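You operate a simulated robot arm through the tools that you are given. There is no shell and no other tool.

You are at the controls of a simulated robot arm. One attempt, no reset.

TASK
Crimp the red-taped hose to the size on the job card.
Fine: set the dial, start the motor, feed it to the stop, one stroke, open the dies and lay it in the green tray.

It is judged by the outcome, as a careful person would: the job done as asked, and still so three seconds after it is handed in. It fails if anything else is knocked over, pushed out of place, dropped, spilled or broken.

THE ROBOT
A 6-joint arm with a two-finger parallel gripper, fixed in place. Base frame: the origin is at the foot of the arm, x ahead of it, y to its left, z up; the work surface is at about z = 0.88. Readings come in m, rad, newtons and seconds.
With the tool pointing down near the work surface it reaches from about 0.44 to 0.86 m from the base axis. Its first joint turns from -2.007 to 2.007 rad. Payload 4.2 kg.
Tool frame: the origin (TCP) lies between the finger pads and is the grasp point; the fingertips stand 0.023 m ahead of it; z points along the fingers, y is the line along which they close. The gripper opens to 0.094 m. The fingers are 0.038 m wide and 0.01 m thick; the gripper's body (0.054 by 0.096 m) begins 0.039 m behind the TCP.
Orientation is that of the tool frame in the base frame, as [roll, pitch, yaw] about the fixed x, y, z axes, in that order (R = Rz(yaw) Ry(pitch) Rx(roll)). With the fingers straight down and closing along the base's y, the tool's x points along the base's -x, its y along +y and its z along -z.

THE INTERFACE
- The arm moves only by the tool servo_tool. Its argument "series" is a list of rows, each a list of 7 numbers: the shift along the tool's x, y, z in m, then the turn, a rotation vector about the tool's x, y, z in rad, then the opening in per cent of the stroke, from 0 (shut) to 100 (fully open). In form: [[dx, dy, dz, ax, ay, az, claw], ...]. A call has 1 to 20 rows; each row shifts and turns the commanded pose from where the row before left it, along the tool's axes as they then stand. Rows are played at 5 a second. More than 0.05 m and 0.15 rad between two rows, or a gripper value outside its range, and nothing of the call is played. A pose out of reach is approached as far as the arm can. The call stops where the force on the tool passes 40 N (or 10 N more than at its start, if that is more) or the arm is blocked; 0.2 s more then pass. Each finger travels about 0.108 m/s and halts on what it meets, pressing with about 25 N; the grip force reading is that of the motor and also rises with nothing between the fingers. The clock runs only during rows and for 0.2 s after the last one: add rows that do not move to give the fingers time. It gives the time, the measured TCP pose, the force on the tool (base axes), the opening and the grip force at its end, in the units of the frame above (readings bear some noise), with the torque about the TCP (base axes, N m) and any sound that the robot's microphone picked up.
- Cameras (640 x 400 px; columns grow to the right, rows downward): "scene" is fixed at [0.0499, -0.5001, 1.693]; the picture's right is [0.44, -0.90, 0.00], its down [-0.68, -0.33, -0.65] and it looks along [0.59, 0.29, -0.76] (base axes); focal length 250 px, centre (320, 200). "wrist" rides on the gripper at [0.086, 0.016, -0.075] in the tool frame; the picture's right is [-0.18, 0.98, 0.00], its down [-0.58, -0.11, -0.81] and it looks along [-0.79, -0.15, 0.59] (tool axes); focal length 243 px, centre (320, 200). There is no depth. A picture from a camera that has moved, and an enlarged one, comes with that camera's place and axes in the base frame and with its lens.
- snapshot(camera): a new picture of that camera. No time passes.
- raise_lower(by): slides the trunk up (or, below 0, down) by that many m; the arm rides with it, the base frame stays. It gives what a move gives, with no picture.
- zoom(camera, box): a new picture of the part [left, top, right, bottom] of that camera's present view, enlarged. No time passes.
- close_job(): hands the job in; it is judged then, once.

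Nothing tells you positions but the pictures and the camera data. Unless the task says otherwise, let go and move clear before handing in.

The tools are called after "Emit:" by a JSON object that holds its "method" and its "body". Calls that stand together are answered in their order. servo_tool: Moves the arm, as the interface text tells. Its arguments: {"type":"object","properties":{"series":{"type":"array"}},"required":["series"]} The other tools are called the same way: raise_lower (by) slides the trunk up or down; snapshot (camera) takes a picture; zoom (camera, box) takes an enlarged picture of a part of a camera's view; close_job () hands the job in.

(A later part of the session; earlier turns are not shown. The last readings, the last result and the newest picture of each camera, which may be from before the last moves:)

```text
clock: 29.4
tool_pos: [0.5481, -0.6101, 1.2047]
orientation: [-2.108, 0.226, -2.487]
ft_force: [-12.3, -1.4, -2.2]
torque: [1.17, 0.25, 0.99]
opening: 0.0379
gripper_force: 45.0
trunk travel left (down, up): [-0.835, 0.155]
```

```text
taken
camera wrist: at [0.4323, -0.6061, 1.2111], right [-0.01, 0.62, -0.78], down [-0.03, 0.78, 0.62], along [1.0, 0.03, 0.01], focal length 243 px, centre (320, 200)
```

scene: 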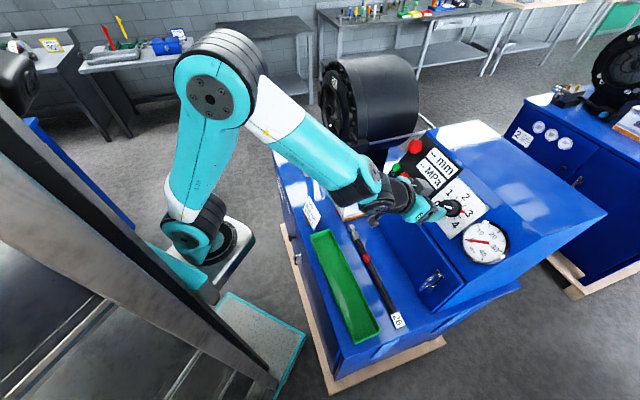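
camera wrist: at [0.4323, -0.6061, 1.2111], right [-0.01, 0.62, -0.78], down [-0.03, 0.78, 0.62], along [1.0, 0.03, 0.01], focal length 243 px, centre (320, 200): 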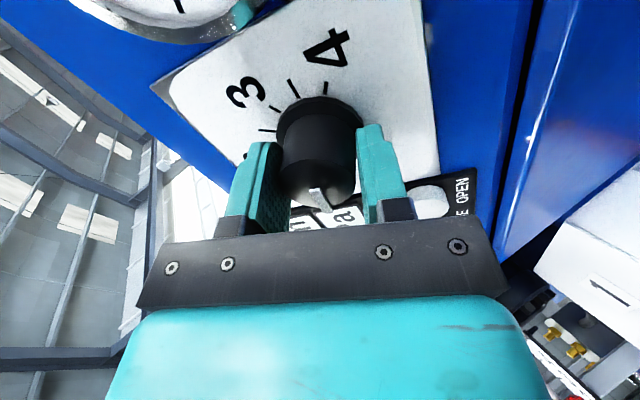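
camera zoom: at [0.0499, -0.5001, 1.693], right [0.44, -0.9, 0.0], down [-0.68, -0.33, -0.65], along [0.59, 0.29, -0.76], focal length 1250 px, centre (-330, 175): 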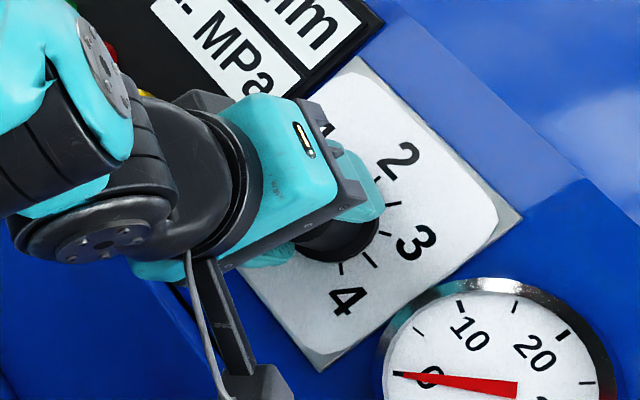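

Turn complete. I'll release the knob, back straight out, and check the reading.

Emit:
{"method": "servo_tool", "body": {"series": [[0, 0, 0, 0, 0, 0, 45], [0, 0, 0, 0, 0, 0, 65], [0, 0, 0, 0, 0, 0, 65], [0, 0, -0.03, 0, 0, 0, 65], [0, 0, -0.03, 0, 0, 0, 65], [0, 0, -0.04, 0, 0, 0.145, 65], [0, 0, 0, 0, 0, 0.145, 65], [0, 0, 0, 0, 0, 0.145, 65], [0, 0, 0, 0, 0, 0.145, 65], [0, 0, 0, 0, 0, 0.145, 65], [0, 0, 0, 0, 0, 0.145, 65], [0, 0, 0, 0, 0, 0.145, 65], [0, 0, 0, 0, 0, 0.145, 65], [0, 0, 0, 0, 0, 0.149, 65], [0, 0, 0, 0, 0, 0, 65]]}}

Emit:
{"method": "zoom", "body": {"camera": "scene", "box": [400, 165, 500, 245]}}

Emit:
{"method": "zoom", "body": {"camera": "wrist", "box": [220, 0, 420, 140]}}

```text
clock: 32.6
tool_pos: [0.4869, -0.5481, 1.2549]
orientation: [3.136, 1.047, 2.349]
ft_force: [-0.4, 0.2, -0.2]
torque: [0.02, 0.03, -0.03]
opening: 0.0612
gripper_force: 0.1
trunk travel left (down, up): [-0.835, 0.155]
```

```text
5.00 times, centred on (450, 205) of scene
camera zoom: at [0.0499, -0.5001, 1.693], right [0.44, -0.9, 0.0], down [-0.68, -0.33, -0.65], along [0.59, 0.29, -0.76], focal length 1250 px, centre (-330, 175)
```

zoom: 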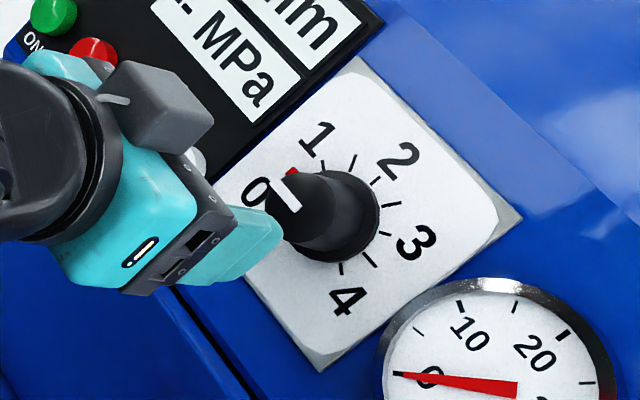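

```text
2.86 times, centred on (320, 70) of wrist
camera zoom: at [0.4218, -0.4599, 1.2186], right [0.76, 0.63, 0.16], down [-0.37, 0.21, 0.91], along [0.54, -0.75, 0.39], focal length 693 px, centre (320, 571)
```

zoom: 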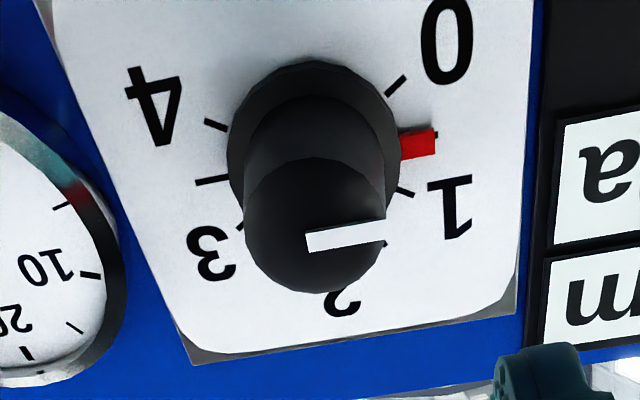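

The pointer is near the 0.5 tick but may be a few degrees short. I'll go back to the square viewing pose to read it precisely.

Emit:
{"method": "servo_tool", "body": {"series": [[-0.0186, 0.0102, -0.0375, 0, 0, 0, 100], [-0.0186, 0.0102, -0.0375, 0, 0, 0, 100], [-0.0186, 0.0102, -0.0375, 0, 0, 0, 100], [-0.0186, 0.0102, -0.0375, 0, 0, 0, 100], [0, 0, 0, 0, 0.1496, 0, 100], [0, 0, 0, 0, 0.1496, 0, 100], [0, 0, 0, 0, 0.1496, 0, 100], [0, 0, 0, 0, 0.1496, 0, 100], [0, 0, 0, 0, 0.1496, 0, 100], [0, 0, 0, 0, 0.1496, 0, 100], [0, 0, 0, 0, 0.1496, 0, 100], [0, 0, 0, 0, 0, -0.078, 100], [0, 0, 0, 0, 0, -0.078, 100], [0, 0, 0, 0, 0, 0, 100]]}}

Emit:
{"method": "zoom", "body": {"camera": "wrist", "box": [250, 120, 350, 220]}}

Emit:
{"method": "zoom", "body": {"camera": "wrist", "box": [275, 145, 325, 195]}}

```text
clock: 35.6
tool_pos: [0.4512, -0.4538, 1.3952]
orientation: [3.14, -0.001, 2.514]
ft_force: [0.2, -0.3, 0.0]
torque: [-0.01, 0.0, -0.03]
opening: 0.094
gripper_force: 0.0
trunk travel left (down, up): [-0.835, 0.155]
```

```text
4.00 times, centred on (300, 170) of wrist
camera zoom: at [0.3891, -0.3891, 1.4704], right [0.73, 0.69, 0.0], down [0.41, -0.43, 0.81], along [0.55, -0.59, -0.59], focal length 970 px, centre (400, 320)
```

zoom: 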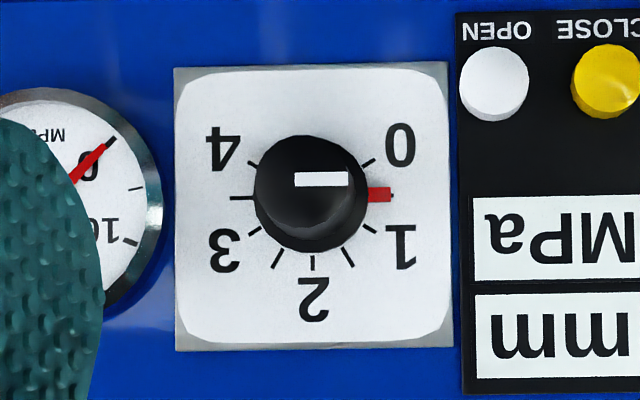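

```text
8.00 times, centred on (300, 170) of wrist
camera zoom: at [0.3891, -0.3891, 1.4704], right [0.73, 0.69, 0.0], down [0.41, -0.43, 0.81], along [0.55, -0.59, -0.59], focal length 1941 px, centre (480, 440)
```

zoom: 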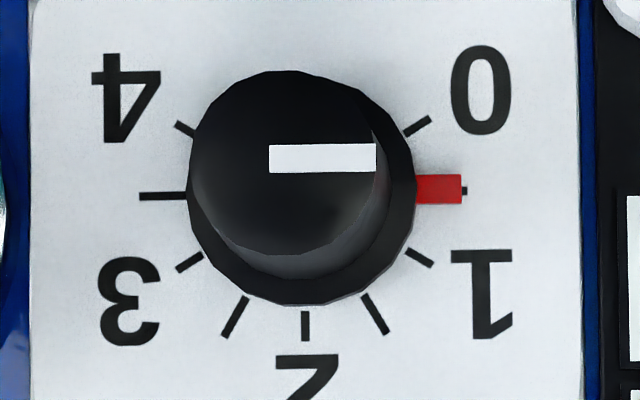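

The dial is on 0.5. Now I'll close the fingers and line up in front of the green ON button at about (0.70,-0.456,1.154).

Emit:
{"method": "servo_tool", "body": {"series": [[0, 0, 0, 0, 0, 0.079, 50], [0, 0, 0, 0, 0, 0.079, 0], [0, 0, 0, 0, -0.1496, 0, 0], [0, 0, 0, 0, -0.1496, 0, 0], [0, 0, 0, 0, -0.1496, 0, 0], [0, 0, 0, 0, -0.1496, 0, 0], [0, 0, 0, 0, -0.1496, 0, 0], [0, 0, 0, 0, -0.1496, 0, 0], [0, 0, 0, 0, -0.1496, 0, 0], [0.0172, 0.02496, 0.02893, 0, 0, 0, 0], [0.0172, 0.02496, 0.02893, 0, 0, 0, 0], [0.0172, 0.02496, 0.02893, 0, 0, 0, 0], [0.0172, 0.02496, 0.02893, 0, 0, 0, 0], [0.0172, 0.02496, 0.02893, 0, 0, 0, 0], [0.0172, 0.02496, 0.02893, 0, 0, 0, 0], [0.0172, 0.02496, 0.02893, 0, 0, 0, 0], [0, 0, 0, 0, 0, 0, 0], [0, 0, 0, 0, 0, 0, 0]]}}

Emit:
{"method": "snapshot", "body": {"camera": "wrist"}}

Emit:
{"method": "zoom", "body": {"camera": "scene", "box": [350, 120, 470, 220]}}

```text
clock: 39.4
tool_pos: [0.6552, -0.4122, 1.1896]
orientation: [3.14, 1.045, 2.353]
ft_force: [-0.2, 0.9, -0.8]
torque: [-0.05, 0.0, -0.01]
opening: 0.0
gripper_force: 25.7
trunk travel left (down, up): [-0.835, 0.155]
```

```text
taken
camera wrist: at [0.5907, -0.3231, 1.1527], right [0.76, 0.63, 0.16], down [-0.37, 0.21, 0.91], along [0.54, -0.75, 0.39], focal length 243 px, centre (320, 200)
```

wrist: 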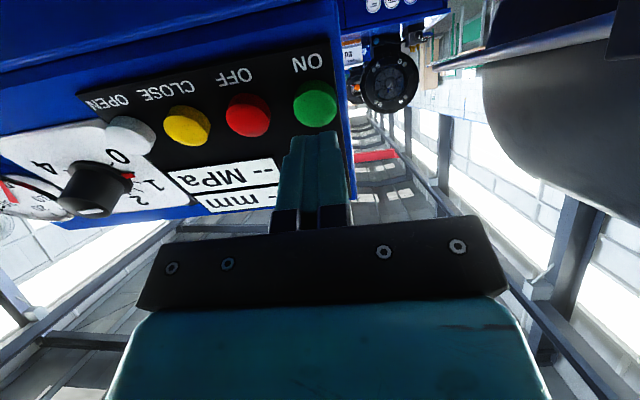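

```text
4.00 times, centred on (410, 170) of scene
camera zoom: at [0.0499, -0.5001, 1.693], right [0.44, -0.9, 0.0], down [-0.68, -0.33, -0.65], along [0.59, 0.29, -0.76], focal length 1000 px, centre (-40, 320)
```

zoom: 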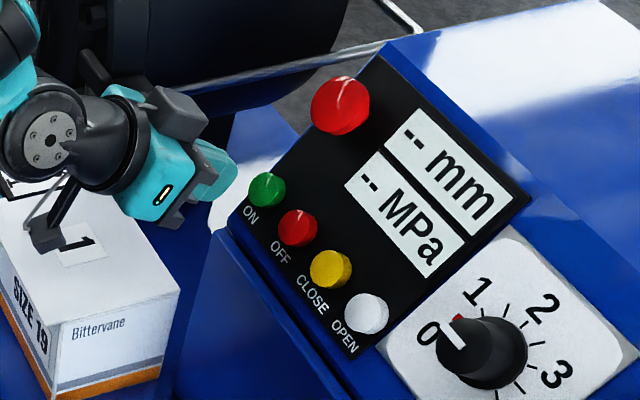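

The fingers are lined up with ON. I'll push forward slowly until it actuates.

Emit:
{"method": "servo_tool", "body": {"series": [[0, 0, 0.02, 0, 0, 0, 0], [0, 0, 0.02, 0, 0, 0, 0], [0, 0, 0.003, 0, 0, 0, 0], [0, 0, 0.003, 0, 0, 0, 0], [0, 0, 0.003, 0, 0, 0, 0]]}}

Emit:
{"method": "zoom", "body": {"camera": "scene", "box": [350, 120, 470, 220]}}

```text
clock: 40.6
tool_pos: [0.6843, -0.4408, 1.1654]
orientation: [3.14, 1.046, 2.355]
ft_force: [-14.1, 13.7, 6.8]
torque: [0.01, 0.04, -0.06]
opening: 0.0001
gripper_force: 25.4
trunk travel left (down, up): [-0.835, 0.155]
heard: click
```

```text
4.00 times, centred on (410, 170) of scene
camera zoom: at [0.0499, -0.5001, 1.693], right [0.44, -0.9, 0.0], down [-0.68, -0.33, -0.65], along [0.59, 0.29, -0.76], focal length 1000 px, centre (-40, 320)
```

zoom: 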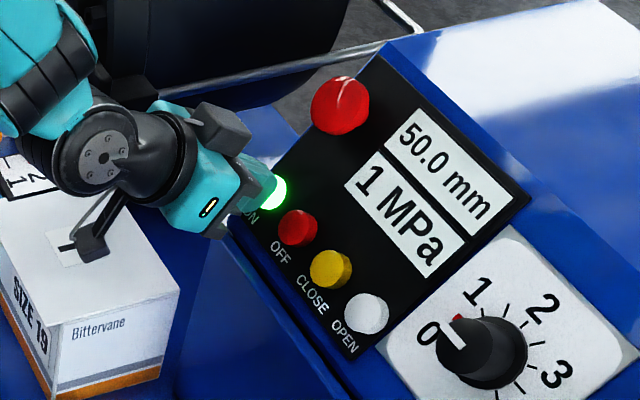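

The motor is running: display shows 50.0 mm, 1 MPa, and ON is lit. Next I'll back off and move over the hose.

Emit:
{"method": "servo_tool", "body": {"series": [[0, 0, -0.02, 0, 0, 0, 0], [0, 0, -0.04, 0, 0, 0, 0], [0, 0, -0.04, 0, 0, 0, 0], [-0.0433, 0, -0.025, 0, 0, 0, 60], [-0.0433, 0, -0.025, 0, 0, 0, 60], [0, 0, 0, 0, 0.1496, 0, 60], [0, 0, 0, 0, 0.1496, 0, 60], [0, 0, 0, 0, 0.1496, 0, 60], [0, 0, 0, 0, 0.1496, 0, 60], [0, 0, 0, 0, 0.1496, 0, 60], [0, 0, 0, 0, 0.1496, 0, 60], [0, 0, 0, 0, 0.1496, 0, 60], [0, 0, 0, 0, 0, -0.1428, 60], [0, 0, 0, 0, 0, -0.1428, 60], [0, 0, 0, 0, 0, -0.1428, 60], [0, 0, 0, 0, 0, -0.1428, 60], [0, 0, 0, 0, 0, -0.1428, 60], [0, 0, 0, 0, 0, -0.1428, 60], [0, 0, 0, 0, 0, 0, 60]]}}

Emit:
{"method": "snapshot", "body": {"camera": "scene"}}

```text
clock: 44.6
tool_pos: [0.6245, -0.3812, 1.3146]
orientation: [3.141, 0.0, -3.072]
ft_force: [0.7, -0.1, -0.1]
torque: [-0.04, -0.04, -0.03]
opening: 0.056
gripper_force: 0.1
trunk travel left (down, up): [-0.835, 0.155]
```

```text
taken
```

scene: 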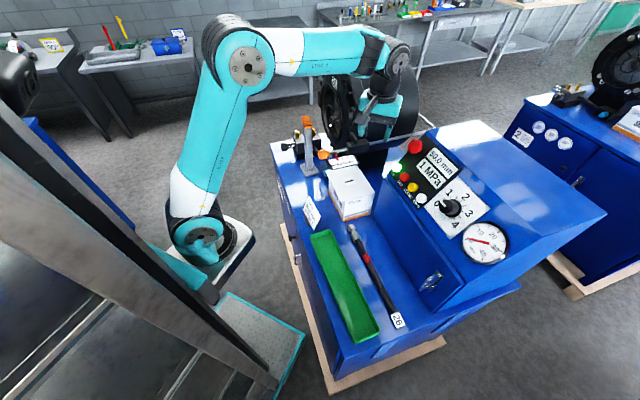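

Emit:
{"method": "servo_tool", "body": {"series": [[0, 0, 0, 0, 0, -0.1432, 60], [0, 0, 0, 0, 0, -0.1432, 60], [0, 0, 0, 0, 0, -0.1432, 60], [0, 0, 0, 0, 0, -0.1432, 60], [0, 0, 0, 0, 0, -0.1432, 60], [0.0374, 0.0046, 0.0307, 0, 0, 0, 60], [0.0374, 0.0046, 0.0307, 0, 0, 0, 60], [0.0374, 0.0046, 0.0307, 0, 0, 0, 60], [0.0374, 0.0046, 0.0307, 0, 0, 0, 60], [0.0374, 0.0046, 0.0307, 0, 0, 0, 60], [0.0374, 0.0046, 0.0307, 0, 0, 0, 60], [0.0374, 0.0046, 0.0307, 0, 0, 0, 60], [0, 0, 0, 0, 0, 0, 60], [0, 0, 0, 0, 0, 0, 60]]}}

Emit:
{"method": "snapshot", "body": {"camera": "wrist"}}

Emit:
{"method": "snapshot", "body": {"camera": "scene"}}

```text
clock: 47.6
tool_pos: [0.4154, -0.5425, 1.0984]
orientation: [-3.142, 0.002, -2.353]
ft_force: [0.3, 0.7, -0.2]
torque: [0.03, 0.0, -0.01]
opening: 0.0565
gripper_force: 0.0
trunk travel left (down, up): [-0.835, 0.155]
```

```text
taken
camera wrist: at [0.3421, -0.5926, 1.174], right [-0.56, 0.83, 0.0], down [0.49, 0.33, 0.81], along [0.67, 0.46, -0.59], focal length 243 px, centre (320, 200)
```

wrist: 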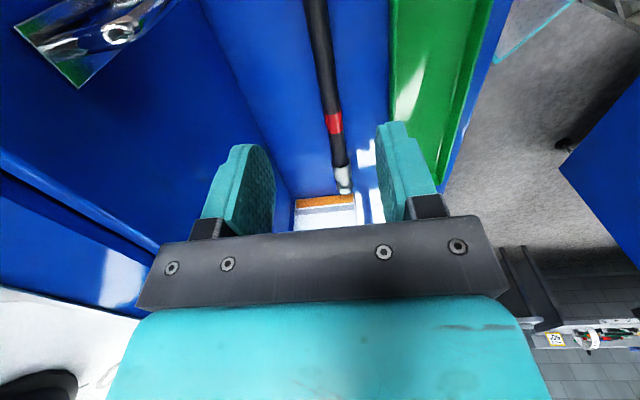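

```text
taken
```

scene: 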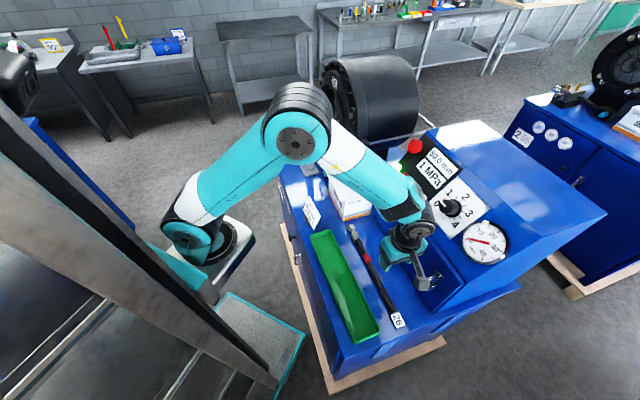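

The hose axis is at f≈0.680, under the gripper. I'll descend with fingertips just above the table and close on the hose 26 cm from its fitting tip.

Emit:
{"method": "servo_tool", "body": {"series": [[0, -0.0025, 0.04, 0, 0, 0, 60], [0, 0, 0.04, 0, 0, 0, 60], [0, 0, 0.04, 0, 0, 0, 60], [0, 0, 0.04, 0, 0, 0, 60], [0, 0, 0.02, 0, 0, 0, 60], [0, 0, 0.01, 0, 0, 0, 60], [0, 0, 0, 0, 0, 0, 60]]}}

Emit:
{"method": "zoom", "body": {"camera": "scene", "box": [340, 210, 460, 340]}}

Emit:
{"method": "snapshot", "body": {"camera": "wrist"}}

```text
clock: 49.2
tool_pos: [0.4181, -0.5433, 0.9106]
orientation: [-3.141, 0.0, -2.356]
ft_force: [-0.2, 0.7, -0.1]
torque: [0.02, 0.03, -0.04]
opening: 0.0562
gripper_force: 0.0
trunk travel left (down, up): [-0.835, 0.155]
```

```text
3.08 times, centred on (400, 275) of scene
camera zoom: at [0.0499, -0.5001, 1.693], right [0.44, -0.9, 0.0], down [-0.68, -0.33, -0.65], along [0.59, 0.29, -0.76], focal length 769 px, centre (74, -31)
```

zoom: 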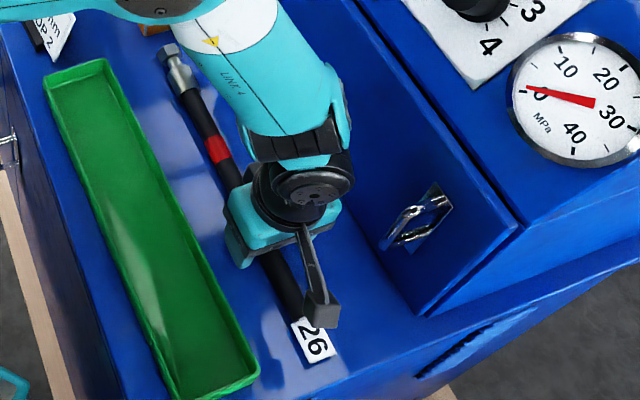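

```text
taken
camera wrist: at [0.3457, -0.5936, 0.985], right [-0.56, 0.83, 0.0], down [0.49, 0.33, 0.81], along [0.67, 0.46, -0.59], focal length 243 px, centre (320, 200)
```

wrist: 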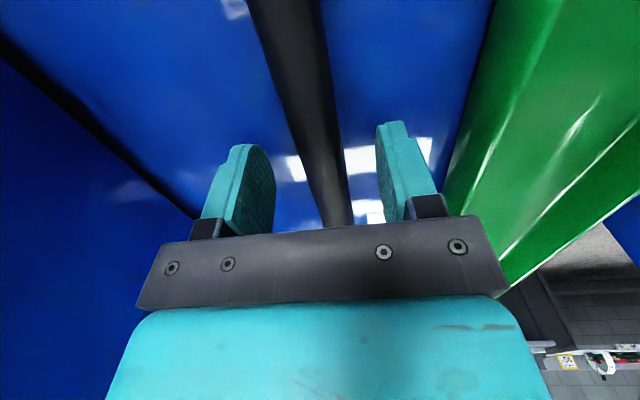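

Emit:
{"method": "servo_tool", "body": {"series": [[0, 0, 0.003, 0, 0, 0, 60], [0, 0, 0, 0, 0, 0, 40], [0, 0, 0, 0, 0, 0, 20], [0, 0, 0, 0, 0, 0, 10], [0, 0, 0, 0, 0, 0, 10], [0, 0, 0, 0, 0, 0, 10]]}}

```text
clock: 50.6
tool_pos: [0.4194, -0.5435, 0.9074]
orientation: [3.141, 0.005, -2.358]
ft_force: [-1.8, 1.1, -0.1]
torque: [-0.06, 0.13, 0.35]
opening: 0.0206
gripper_force: 25.2
trunk travel left (down, up): [-0.835, 0.155]
```

The hose is gripped at 20.6 mm. I'll lift it a little and check for droop.

Emit:
{"method": "servo_tool", "body": {"series": [[0, 0, -0.01, 0, 0, 0, 0], [0, 0, -0.02, 0, 0, 0, 0], [0, 0, -0.03, 0, 0, 0, 0], [0, 0, -0.04, 0, 0, 0, 0], [0, 0, 0, 0, 0, 0, 0]]}}

Emit:
{"method": "snapshot", "body": {"camera": "wrist"}}

Emit:
{"method": "zoom", "body": {"camera": "scene", "box": [320, 190, 460, 340]}}

```text
clock: 51.8
tool_pos: [0.4192, -0.5455, 1.0069]
orientation: [3.141, 0.001, -2.361]
ft_force: [-0.4, -0.3, 0.3]
torque: [0.0, -0.02, -0.01]
opening: 0.0
gripper_force: 25.1
trunk travel left (down, up): [-0.835, 0.155]
```

```text
taken
camera wrist: at [0.3453, -0.5937, 1.0827], right [-0.56, 0.83, 0.0], down [0.49, 0.33, 0.81], along [0.67, 0.46, -0.59], focal length 243 px, centre (320, 200)
```

wrist: 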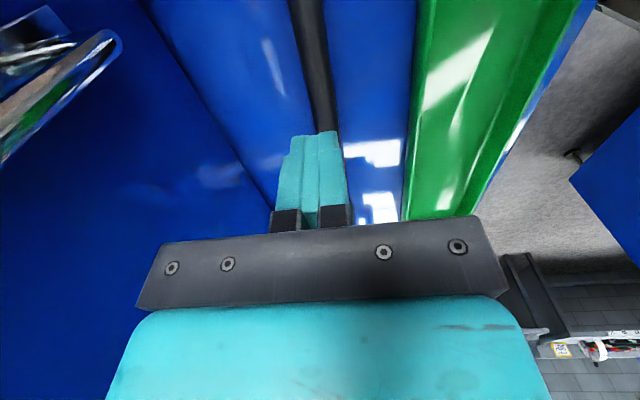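

```text
2.67 times, centred on (390, 265) of scene
camera zoom: at [0.0499, -0.5001, 1.693], right [0.44, -0.9, 0.0], down [-0.68, -0.33, -0.65], along [0.59, 0.29, -0.76], focal length 667 px, centre (133, 27)
```

zoom: 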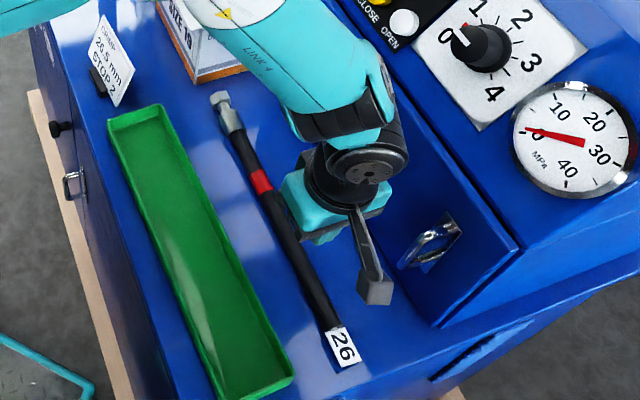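

It slipped out: I was gripping above the hose's centreline. The hose is still in place, so I'll reopen and go lower, feeling for the table.

Emit:
{"method": "servo_tool", "body": {"series": [[0, 0, 0, 0, 0, 0, 60], [0, 0, 0, 0, 0, 0, 60], [0, 0, 0, 0, 0, 0, 60], [0, 0, 0.045, 0, 0, 0, 60], [0, 0, 0.045, 0, 0, 0, 60], [0, 0, 0.011, 0, 0, 0, 60], [0, 0, 0.004, 0, 0, 0, 60], [0, 0, 0.003, 0, 0, 0, 60], [0, 0, 0, 0, 0, 0, 60]]}}

Emit:
{"method": "snapshot", "body": {"camera": "wrist"}}

```text
clock: 53.8
tool_pos: [0.4177, -0.5449, 0.9021]
orientation: [-3.139, 0.0, -2.359]
ft_force: [-1.3, 7.8, 23.5]
torque: [0.72, 0.63, -0.17]
opening: 0.0588
gripper_force: 2.8
trunk travel left (down, up): [-0.835, 0.155]
stopped in row 9: the force on the tool passed its limit at 42 N (the readings are from after the stop); the commanded pose is now the measured one
```

```text
taken
camera wrist: at [0.3452, -0.5936, 0.9784], right [-0.56, 0.83, 0.0], down [0.49, 0.34, 0.81], along [0.67, 0.45, -0.59], focal length 243 px, centre (320, 200)
```

wrist: 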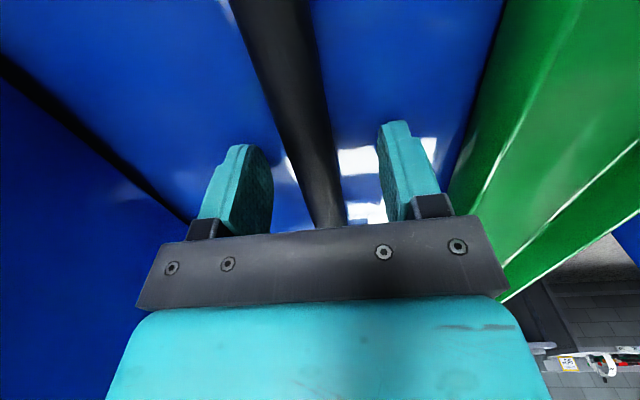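

The table is at about 0.879, so the hose can only be gripped near the fingertips, and gripping far from the balance point made it slip. I'll grip closer to the balance point, about 18 cm from the tip, with the fingertips just above the table.

Emit:
{"method": "servo_tool", "body": {"series": [[0, 0, -0.02, 0, 0, 0, 60], [0, 0, -0.03, 0, 0, 0, 60], [-0.04, 0, 0, 0, 0, 0, 60], [-0.04, 0, 0, 0, 0, 0, 60], [0, 0, 0, 0, 0, 0, 60]]}}

Emit:
{"method": "snapshot", "body": {"camera": "wrist"}}

Emit:
{"method": "zoom", "body": {"camera": "scene", "box": [320, 190, 460, 340]}}

```text
clock: 55.0
tool_pos: [0.4759, -0.4888, 0.9515]
orientation: [-3.139, 0.0, -2.358]
ft_force: [-0.6, 0.0, -0.2]
torque: [-0.02, 0.0, 0.0]
opening: 0.0564
gripper_force: 0.0
trunk travel left (down, up): [-0.835, 0.155]
```

```text
taken
camera wrist: at [0.4016, -0.5378, 1.0264], right [-0.56, 0.83, 0.0], down [0.49, 0.34, 0.81], along [0.67, 0.45, -0.59], focal length 243 px, centre (320, 200)
```

wrist: 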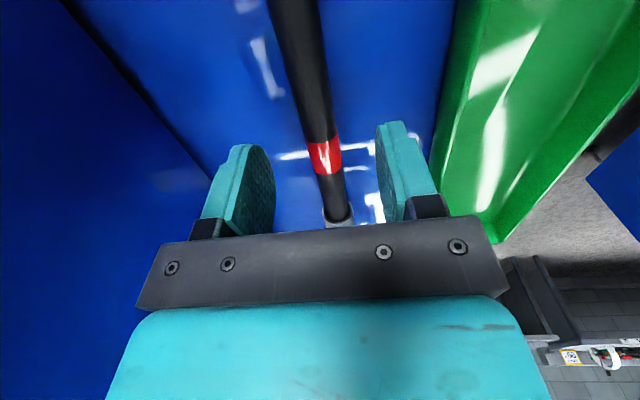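

```text
2.67 times, centred on (390, 265) of scene
camera zoom: at [0.0499, -0.5001, 1.693], right [0.44, -0.9, 0.0], down [-0.68, -0.33, -0.65], along [0.59, 0.29, -0.76], focal length 667 px, centre (133, 27)
```

zoom: 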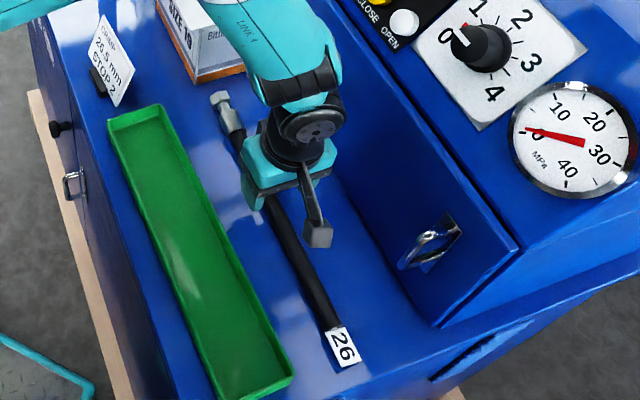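

Emit:
{"method": "servo_tool", "body": {"series": [[0, -0.001, 0.03, 0, 0, 0, 60], [0, 0, 0.015, 0, 0, 0, 60], [0, 0, 0.003, 0, 0, 0, 60], [0, 0, 0, 0, 0, 0, 40], [0, 0, 0, 0, 0, 0, 20], [0, 0, 0, 0, 0, 0, 10], [0, 0, 0, 0, 0, 0, 10], [0, 0, 0, 0, 0, 0, 10]]}}

```text
clock: 56.8
tool_pos: [0.4763, -0.4899, 0.904]
orientation: [-3.139, 0.001, -2.358]
ft_force: [0.0, 0.4, 3.3]
torque: [-0.04, 0.06, 0.54]
opening: 0.021
gripper_force: 25.1
trunk travel left (down, up): [-0.835, 0.155]
```

Emit:
{"method": "servo_tool", "body": {"series": [[0, 0, -0.005, 0, 0, 0, 5], [0, 0, -0.01, 0, 0, 0, 5], [0, 0, -0.015, 0, 0, 0, 5], [0, 0, 0, 0, 0, 0, 5]]}}

Emit:
{"method": "snapshot", "body": {"camera": "wrist"}}

Emit:
{"method": "zoom", "body": {"camera": "scene", "box": [320, 190, 460, 340]}}

```text
clock: 57.8
tool_pos: [0.4748, -0.4899, 0.9337]
orientation: [-3.14, -0.002, -2.358]
ft_force: [-1.8, -0.8, -4.3]
torque: [-0.17, 0.34, 0.6]
opening: 0.0205
gripper_force: 24.9
trunk travel left (down, up): [-0.835, 0.155]
```

```text
taken
camera wrist: at [0.4028, -0.5386, 1.0084], right [-0.56, 0.83, 0.0], down [0.49, 0.34, 0.81], along [0.67, 0.45, -0.59], focal length 243 px, centre (320, 200)
```

wrist: 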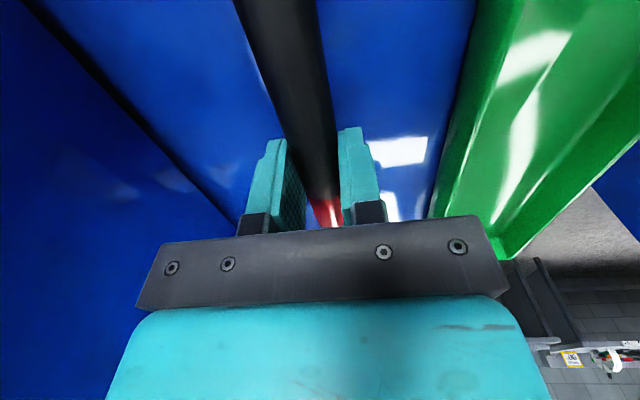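

```text
2.67 times, centred on (390, 265) of scene
camera zoom: at [0.0499, -0.5001, 1.693], right [0.44, -0.9, 0.0], down [-0.68, -0.33, -0.65], along [0.59, 0.29, -0.76], focal length 667 px, centre (133, 27)
```

zoom: 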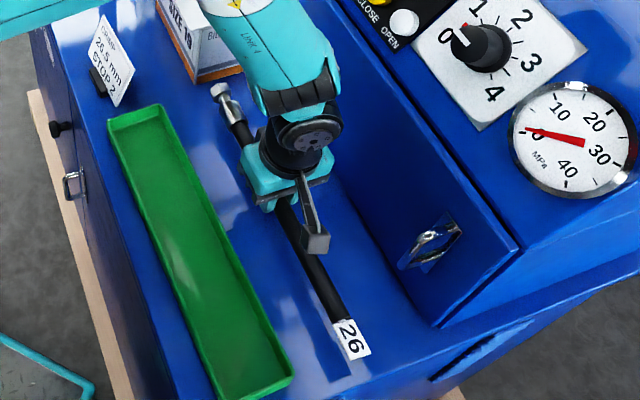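

The hose is lifted (about 4.3 N). I'll raise it further and check how level it stays.

Emit:
{"method": "servo_tool", "body": {"series": [[0, 0, -0.02, 0, 0, 0, 5], [0, 0, -0.03, 0, 0, 0, 5], [0, 0, -0.03, 0, 0, 0, 5], [0, 0, 0, 0, 0, 0, 5]]}}

Emit:
{"method": "zoom", "body": {"camera": "scene", "box": [320, 190, 460, 340]}}

```text
clock: 58.8
tool_pos: [0.475, -0.489, 1.0136]
orientation: [-3.138, -0.001, -2.356]
ft_force: [-1.8, 0.7, -3.1]
torque: [-0.05, 0.26, 0.56]
opening: 0.0205
gripper_force: 24.7
trunk travel left (down, up): [-0.835, 0.155]
```

```text
2.67 times, centred on (390, 265) of scene
camera zoom: at [0.0499, -0.5001, 1.693], right [0.44, -0.9, 0.0], down [-0.68, -0.33, -0.65], along [0.59, 0.29, -0.76], focal length 667 px, centre (133, 27)
```

zoom: 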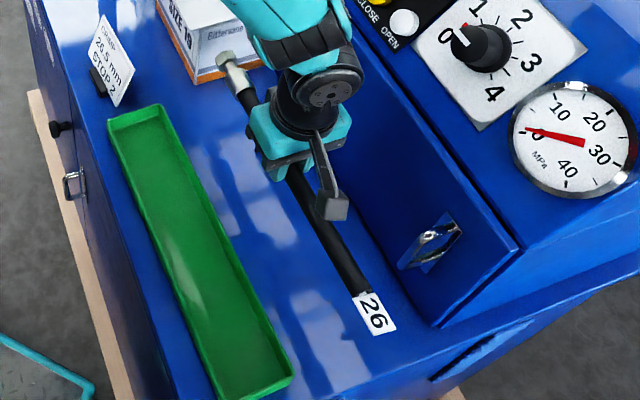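

The hose is held level. I'll lift to 1.25, move clear of the console, then rotate it to point at the head.

Emit:
{"method": "servo_tool", "body": {"series": [[0, 0, -0.04, 0, 0, 0, 5], [0, 0, -0.04, 0, 0, 0, 5], [0, 0, -0.04, 0, 0, 0, 5], [0, 0, -0.04, 0, 0, 0, 5], [0, 0, -0.04, 0, 0, 0, 5], [0, 0, -0.04, 0, 0, 0, 5], [-0.032, 0.0228, 0, 0, 0, 0, 5], [-0.032, 0.0228, 0, 0, 0, 0, 5], [-0.032, 0.0228, 0, 0, 0, 0, 5], [-0.032, 0.0228, 0, 0, 0, 0, 5], [-0.032, 0.0228, 0, 0, 0, 0, 5], [-0.032, 0.0228, 0, 0, 0, 0, 5], [-0.032, 0.0228, 0, 0, 0, 0, 5], [-0.032, 0.0228, 0, 0, 0, 0, 5], [0, 0, 0, 0, 0, 0, 5]]}}

Emit:
{"method": "snapshot", "body": {"camera": "scene"}}

Emit:
{"method": "snapshot", "body": {"camera": "wrist"}}

```text
clock: 62.0
tool_pos: [0.5272, -0.1795, 1.2516]
orientation: [-3.139, 0.0, -2.358]
ft_force: [-1.5, 0.2, -2.6]
torque: [0.03, 0.29, 0.55]
opening: 0.0203
gripper_force: 25.0
trunk travel left (down, up): [-0.835, 0.155]
```

```text
taken
```

scene: 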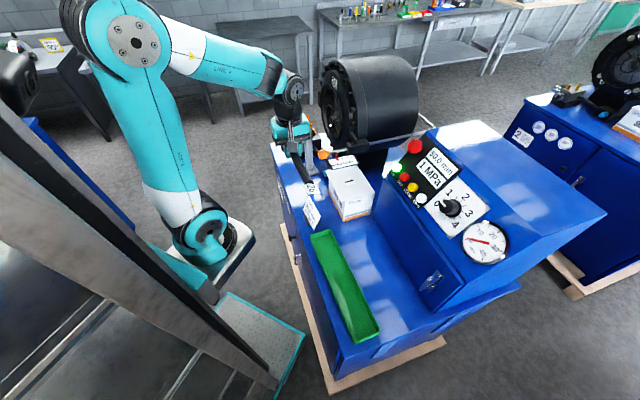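

```text
taken
camera wrist: at [0.454, -0.229, 1.3277], right [-0.56, 0.83, 0.0], down [0.49, 0.34, 0.81], along [0.67, 0.45, -0.59], focal length 243 px, centre (320, 200)
```

wrist: 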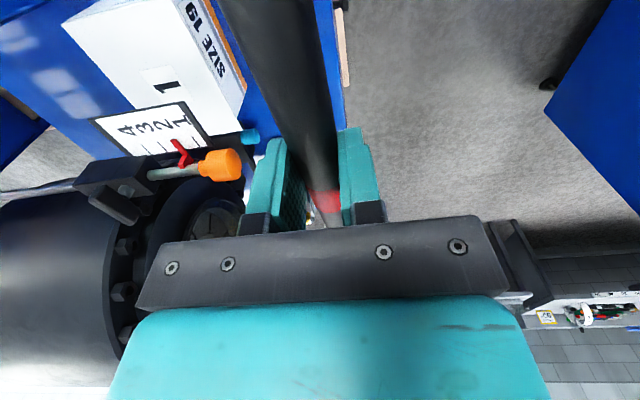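

Emit:
{"method": "servo_tool", "body": {"series": [[0, 0, 0, 0, 0, 0.1, 5], [0, 0, 0, 0, 0, 0.1226, 5], [0, 0, 0, 0, 0, 0.1226, 5], [0, 0, 0, 0, 0, 0.1226, 5], [0, 0, 0, 0, 0, 0.1226, 5], [0, 0, 0, 0, 0, 0.1226, 5], [0, 0, 0, 0, 0, 0.1226, 5], [0, 0, 0, 0, 0, 0.1226, 5], [0, 0, 0, 0, 0, 0.1226, 5], [0, 0, 0, 0, 0, 0.1226, 5], [0, 0, 0, 0, 0, 0.1226, 5], [0, 0, 0, 0, 0, 0.1226, 5], [0, 0, 0, 0, 0, 0.1226, 5], [0, 0, 0, 0, 0, 0, 5]]}}

Emit:
{"method": "snapshot", "body": {"camera": "scene"}}

Emit:
{"method": "snapshot", "body": {"camera": "wrist"}}

```text
clock: 65.0
tool_pos: [0.5275, -0.1792, 1.2536]
orientation: [3.141, 0.002, 2.355]
ft_force: [0.4, 0.1, -4.4]
torque: [0.19, 0.16, 0.02]
opening: 0.021
gripper_force: 25.1
trunk travel left (down, up): [-0.835, 0.155]
```

```text
taken
```

scene: 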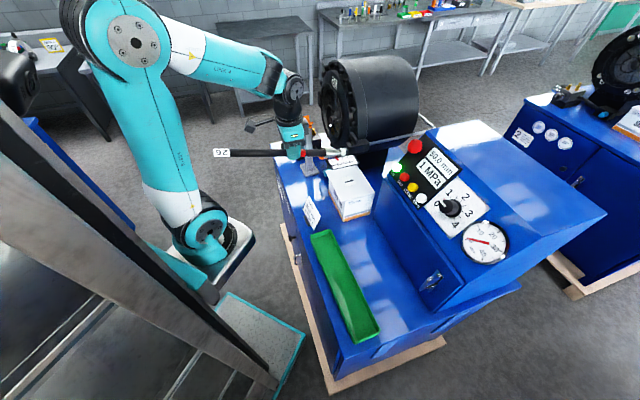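

```text
taken
camera wrist: at [0.4774, -0.1056, 1.3282], right [0.83, 0.56, 0.0], down [0.33, -0.49, 0.81], along [0.46, -0.67, -0.59], focal length 243 px, centre (320, 200)
```

wrist: 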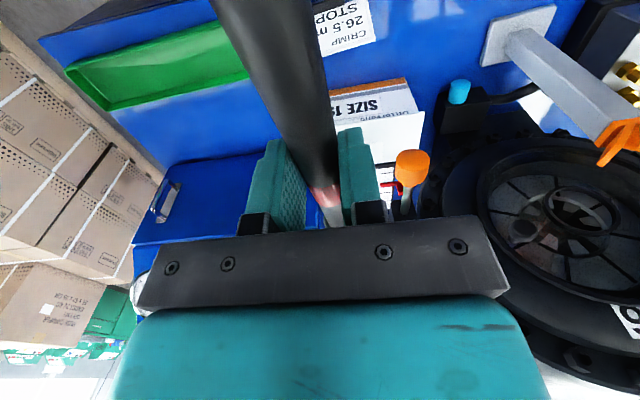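

The hose now points along the feed direction. I'll measure its attitude in the scene view.

Emit:
{"method": "zoom", "body": {"camera": "scene", "box": [200, 90, 360, 190]}}

Emit:
{"method": "zoom", "body": {"camera": "wrist", "box": [200, 0, 640, 300]}}

```text
4.00 times, centred on (280, 140) of scene
camera zoom: at [0.0499, -0.5001, 1.693], right [0.44, -0.9, 0.0], down [-0.68, -0.33, -0.65], along [0.59, 0.29, -0.76], focal length 1000 px, centre (480, 440)
```

zoom: 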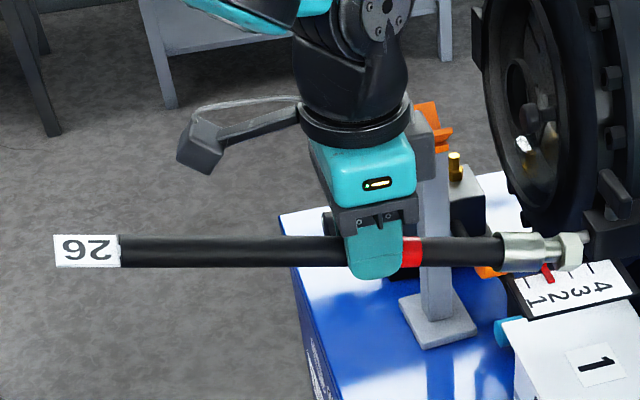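

```text
1.33 times, centred on (420, 150) of wrist
camera zoom: at [0.4774, -0.1056, 1.3282], right [0.83, 0.56, 0.0], down [0.33, -0.49, 0.81], along [0.46, -0.67, -0.59], focal length 324 px, centre (187, 267)
```

zoom: 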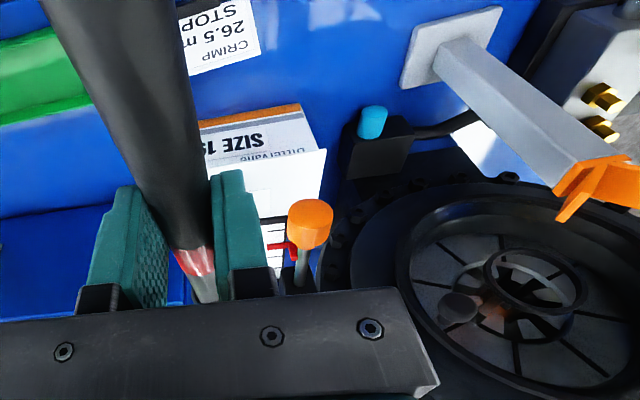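

The hose has drooped nose-down by about 14°. I'll move it in front of the die axis, then tilt the tool by the same amount to level it.

Emit:
{"method": "servo_tool", "body": {"series": [[0.0125, 0.0368, 0, 0, 0, 0, 0], [0.0125, 0.0368, 0, 0, 0, 0, 0], [0.0125, 0.0368, 0, 0, 0, 0, 0], [0.0125, 0.0368, 0, 0, 0, 0, 0], [0.0125, 0.0368, 0, 0, 0, 0, 0], [0.0125, 0.0368, 0, 0, 0, 0, 0], [0.0125, 0.0368, 0, 0, 0, 0, 0], [0.0125, 0.0368, 0, 0, 0, 0, 0], [0, 0, 0, 0, -0.1275, 0, 0], [0, 0, 0, 0, -0.1275, 0, 0], [0, 0, 0, 0, 0, 0, 0]]}}

Emit:
{"method": "zoom", "body": {"camera": "scene", "box": [200, 50, 360, 150]}}

Emit:
{"method": "snapshot", "body": {"camera": "wrist"}}

```text
clock: 67.4
tool_pos: [0.6672, 0.0997, 1.2523]
orientation: [-3.141, 0.258, 2.356]
ft_force: [0.4, -1.2, -3.9]
torque: [0.19, 0.2, 0.0]
opening: 0.021
gripper_force: 25.1
trunk travel left (down, up): [-0.835, 0.155]
```

```text
4.00 times, centred on (280, 100) of scene
camera zoom: at [0.0499, -0.5001, 1.693], right [0.44, -0.9, 0.0], down [-0.68, -0.33, -0.65], along [0.59, 0.29, -0.76], focal length 1000 px, centre (480, 600)
```

zoom: 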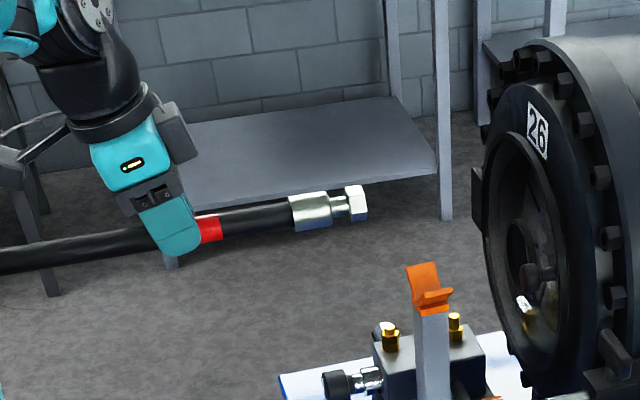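

```text
taken
camera wrist: at [0.605, 0.184, 1.3028], right [0.82, 0.57, 0.05], down [0.17, -0.33, 0.93], along [0.54, -0.75, -0.37], focal length 243 px, centre (320, 200)
```

wrist: 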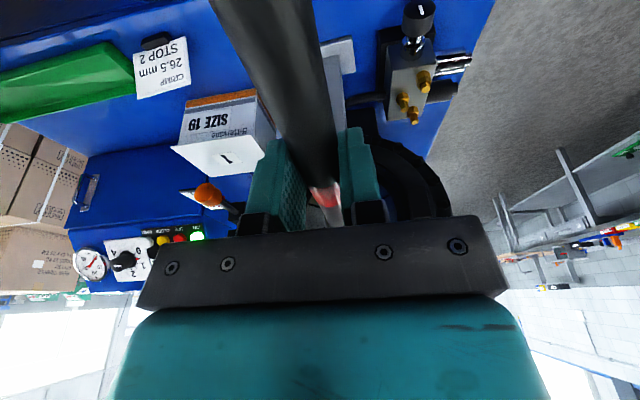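

The hose is now level, with its axis at z≈1.239 and tip at f≈0.568. I'll lower it to an axis height of about 1.163 and feed forward past the V rest.

Emit:
{"method": "servo_tool", "body": {"series": [[0.0097, 0.001, 0.0365, 0, 0, 0, 0], [0.0097, 0, 0.0365, 0, 0, 0, 0], [0, 0, 0, 0, 0, 0, 0]]}}

Emit:
{"method": "zoom", "body": {"camera": "scene", "box": [220, 60, 380, 160]}}

Emit:
{"method": "snapshot", "body": {"camera": "wrist"}}

```text
clock: 68.2
tool_pos: [0.6672, 0.1016, 1.1771]
orientation: [-3.14, 0.257, 2.357]
ft_force: [-0.1, 0.1, -2.9]
torque: [0.15, 0.19, 0.04]
opening: 0.021
gripper_force: 24.8
trunk travel left (down, up): [-0.835, 0.155]
```

```text
4.00 times, centred on (300, 110) of scene
camera zoom: at [0.0499, -0.5001, 1.693], right [0.44, -0.9, 0.0], down [-0.68, -0.33, -0.65], along [0.59, 0.29, -0.76], focal length 1000 px, centre (400, 560)
```

zoom: 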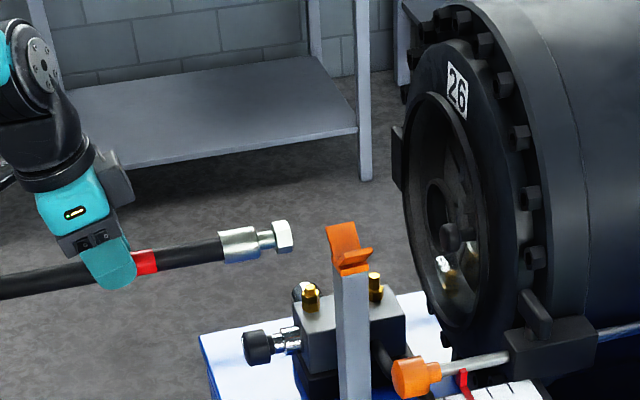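

```text
taken
camera wrist: at [0.6053, 0.1854, 1.2278], right [0.82, 0.57, 0.05], down [0.17, -0.33, 0.93], along [0.54, -0.75, -0.37], focal length 243 px, centre (320, 200)
```

wrist: 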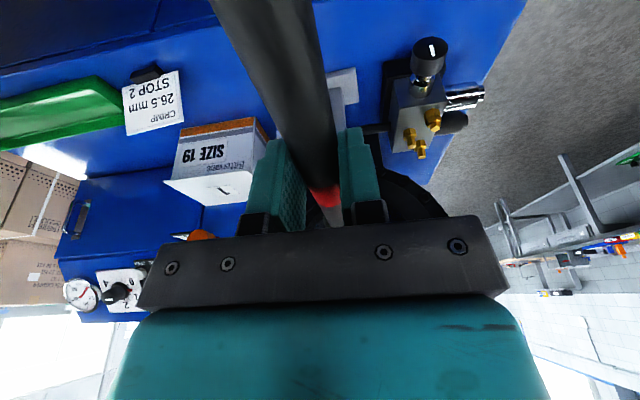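

The hose points straight at the die opening. Feeding forward in stages.

Emit:
{"method": "servo_tool", "body": {"series": [[-0.0242, 0, 0.0064, 0, 0, 0, 0], [-0.0242, 0, 0.0064, 0, 0, 0, 0], [-0.0242, 0, 0.0064, 0, 0, 0, 0], [-0.0242, 0, 0.0064, 0, 0, 0, 0], [0, 0, 0, 0, 0, 0, 0]]}}

Emit:
{"method": "zoom", "body": {"camera": "scene", "box": [240, 70, 380, 160]}}

Emit:
{"method": "snapshot", "body": {"camera": "wrist"}}

```text
clock: 69.4
tool_pos: [0.7372, 0.0295, 1.1753]
orientation: [-3.14, 0.259, 2.357]
ft_force: [-1.1, 0.7, -3.2]
torque: [0.19, 0.19, 0.01]
opening: 0.0206
gripper_force: 25.2
trunk travel left (down, up): [-0.835, 0.155]
```

```text
4.44 times, centred on (310, 115) of scene
camera zoom: at [0.0499, -0.5001, 1.693], right [0.44, -0.9, 0.0], down [-0.68, -0.33, -0.65], along [0.59, 0.29, -0.76], focal length 1111 px, centre (364, 578)
```

zoom: 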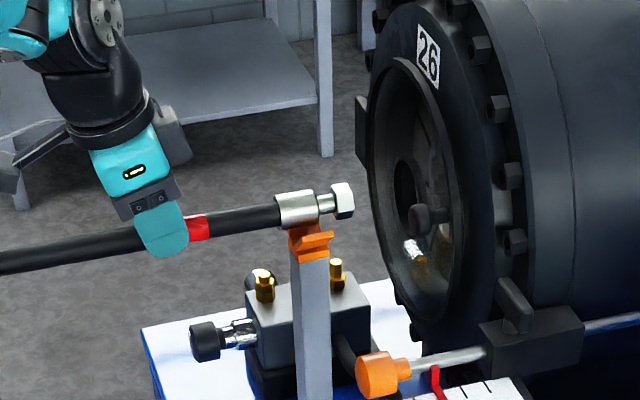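

```text
taken
camera wrist: at [0.6748, 0.1145, 1.2267], right [0.82, 0.57, 0.05], down [0.18, -0.33, 0.93], along [0.54, -0.75, -0.37], focal length 243 px, centre (320, 200)
```

wrist: 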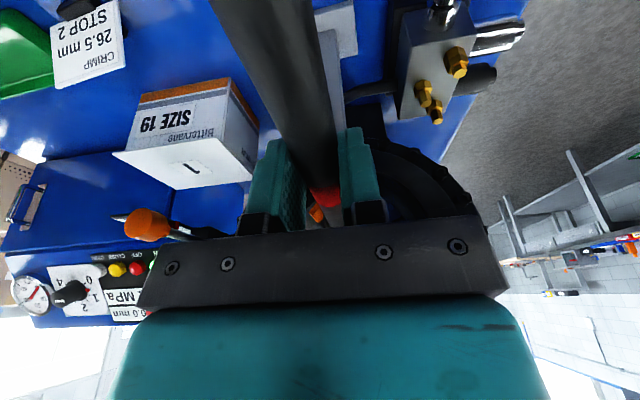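

Emit:
{"method": "servo_tool", "body": {"series": [[-0.0258, 0, 0.0068, 0, 0, 0, 0], [-0.0258, 0, 0.0068, 0, 0, 0, 0], [-0.0193, 0, 0.0051, 0, 0, 0, 0], [0, 0, 0, 0, 0, 0, 0]]}}

Emit:
{"method": "zoom", "body": {"camera": "scene", "box": [270, 80, 370, 160]}}

Emit:
{"method": "snapshot", "body": {"camera": "wrist"}}

```text
clock: 70.4
tool_pos: [0.7889, -0.0214, 1.1771]
orientation: [-3.141, 0.259, 2.356]
ft_force: [-0.8, 0.1, -4.1]
torque: [0.2, 0.2, 0.0]
opening: 0.0208
gripper_force: 25.2
trunk travel left (down, up): [-0.835, 0.155]
```

```text
5.00 times, centred on (320, 120) of scene
camera zoom: at [0.0499, -0.5001, 1.693], right [0.44, -0.9, 0.0], down [-0.68, -0.33, -0.65], along [0.59, 0.29, -0.76], focal length 1250 px, centre (320, 600)
```

zoom: 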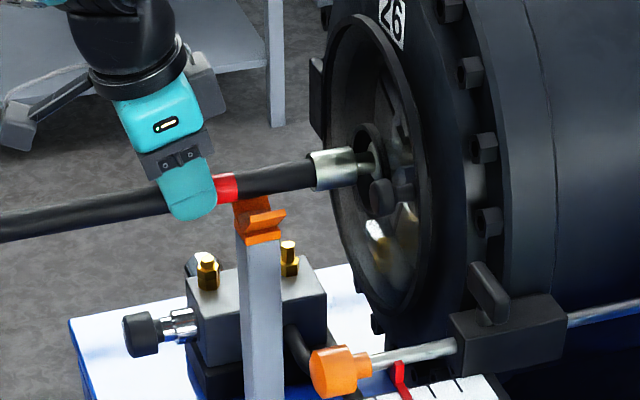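

```text
taken
camera wrist: at [0.7274, 0.0624, 1.2272], right [0.82, 0.57, 0.05], down [0.18, -0.33, 0.93], along [0.54, -0.75, -0.37], focal length 243 px, centre (320, 200)
```

wrist: 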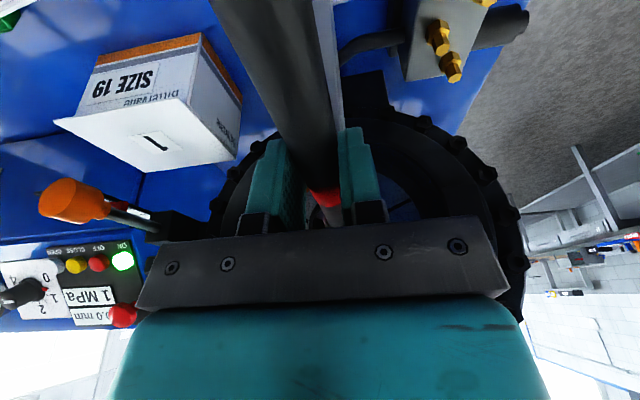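

The guide bush front is at about f=0.723 and the tip is already about 2 cm inside it. I'll feed a touch more, then lower gently until the V rest takes the weight.

Emit:
{"method": "servo_tool", "body": {"series": [[-0.0077, 0, 0.002, 0, 0, 0, 0], [0.0015, 0, 0.0058, 0, 0, 0, 0], [0.0005, 0, 0.002, 0, 0, 0, 0], [0.0005, 0, 0.002, 0, 0, 0, 0], [0, 0, 0, 0, 0, 0, 0]]}}

Emit:
{"method": "zoom", "body": {"camera": "scene", "box": [270, 80, 370, 160]}}

```text
clock: 71.6
tool_pos: [0.7946, -0.0273, 1.1661]
orientation: [3.142, 0.258, 2.357]
ft_force: [0.2, -0.2, -4.3]
torque: [0.17, 0.16, 0.02]
opening: 0.0207
gripper_force: 25.4
trunk travel left (down, up): [-0.835, 0.155]
```

```text
5.00 times, centred on (320, 120) of scene
camera zoom: at [0.0499, -0.5001, 1.693], right [0.44, -0.9, 0.0], down [-0.68, -0.33, -0.65], along [0.59, 0.29, -0.76], focal length 1250 px, centre (320, 600)
```

zoom: 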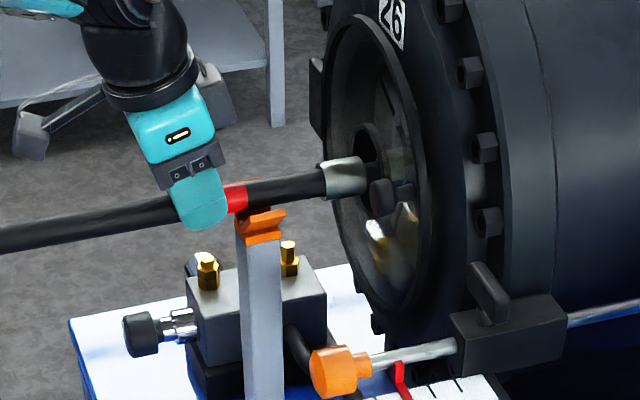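

Emit:
{"method": "servo_tool", "body": {"series": [[0.0005, 0, 0.002, 0, 0, 0, 0], [0.0005, 0, 0.002, 0, 0, 0, 0], [0, 0, 0, 0, 0, 0, 0]]}}

```text
clock: 72.4
tool_pos: [0.7942, -0.0275, 1.1626]
orientation: [-3.14, 0.258, 2.357]
ft_force: [0.1, 0.3, -3.5]
torque: [0.17, 0.17, 0.0]
opening: 0.0208
gripper_force: 24.4
trunk travel left (down, up): [-0.835, 0.155]
```

Emit:
{"method": "servo_tool", "body": {"series": [[0.0005, 0, 0.002, 0, 0, 0, 0], [0.0005, 0, 0.002, 0, 0, 0, 0], [0, 0, 0, 0, 0, 0, 0]]}}

Emit:
{"method": "zoom", "body": {"camera": "scene", "box": [280, 100, 360, 150]}}

```text
clock: 73.2
tool_pos: [0.7948, -0.0277, 1.1602]
orientation: [3.141, 0.26, 2.354]
ft_force: [-1.0, 0.6, 5.4]
torque: [0.04, -0.02, -0.04]
opening: 0.0206
gripper_force: 25.2
trunk travel left (down, up): [-0.835, 0.155]
```

```text
8.00 times, centred on (320, 125) of scene
camera zoom: at [0.0499, -0.5001, 1.693], right [0.44, -0.9, 0.0], down [-0.68, -0.33, -0.65], along [0.59, 0.29, -0.76], focal length 2000 px, centre (320, 800)
```

zoom: 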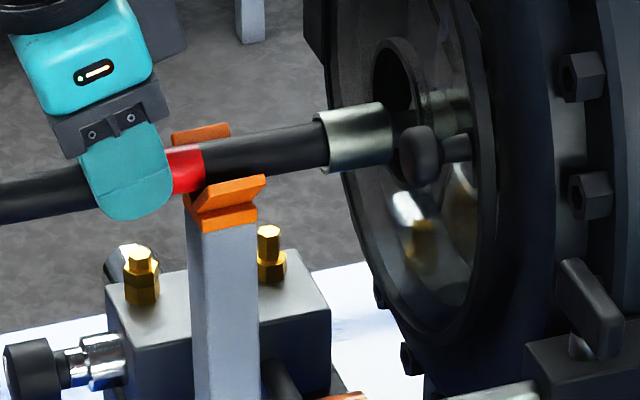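

The V rest now carries the hose and the nut is inside the guide bush. I'll open the fingers slightly and watch how it settles.

Emit:
{"method": "servo_tool", "body": {"series": [[0, 0, 0, 0, 0, 0, 28], [0, 0, 0, 0, 0, 0, 36], [0, 0, 0, 0, 0, 0, 36], [0, 0, 0, 0, 0, 0, 36]]}}

Emit:
{"method": "zoom", "body": {"camera": "scene", "box": [240, 85, 360, 160]}}

```text
clock: 74.2
tool_pos: [0.7934, -0.0284, 1.1585]
orientation: [-3.141, 0.257, 2.355]
ft_force: [-0.8, -0.4, 0.4]
torque: [-0.01, 0.01, -0.01]
opening: 0.0339
gripper_force: 0.0
trunk travel left (down, up): [-0.835, 0.155]
```

```text
5.33 times, centred on (300, 122) of scene
camera zoom: at [0.0499, -0.5001, 1.693], right [0.44, -0.9, 0.0], down [-0.68, -0.33, -0.65], along [0.59, 0.29, -0.76], focal length 1334 px, centre (427, 613)
```

zoom: 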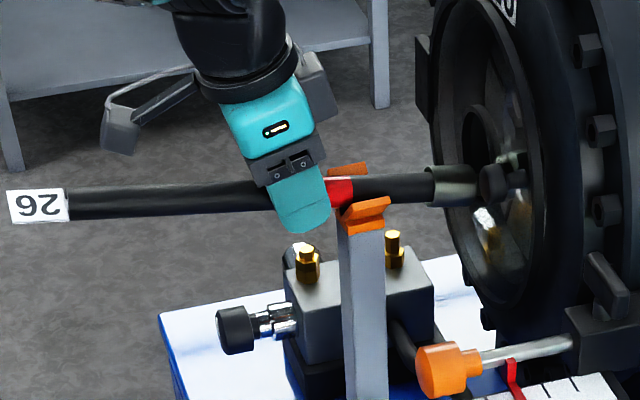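

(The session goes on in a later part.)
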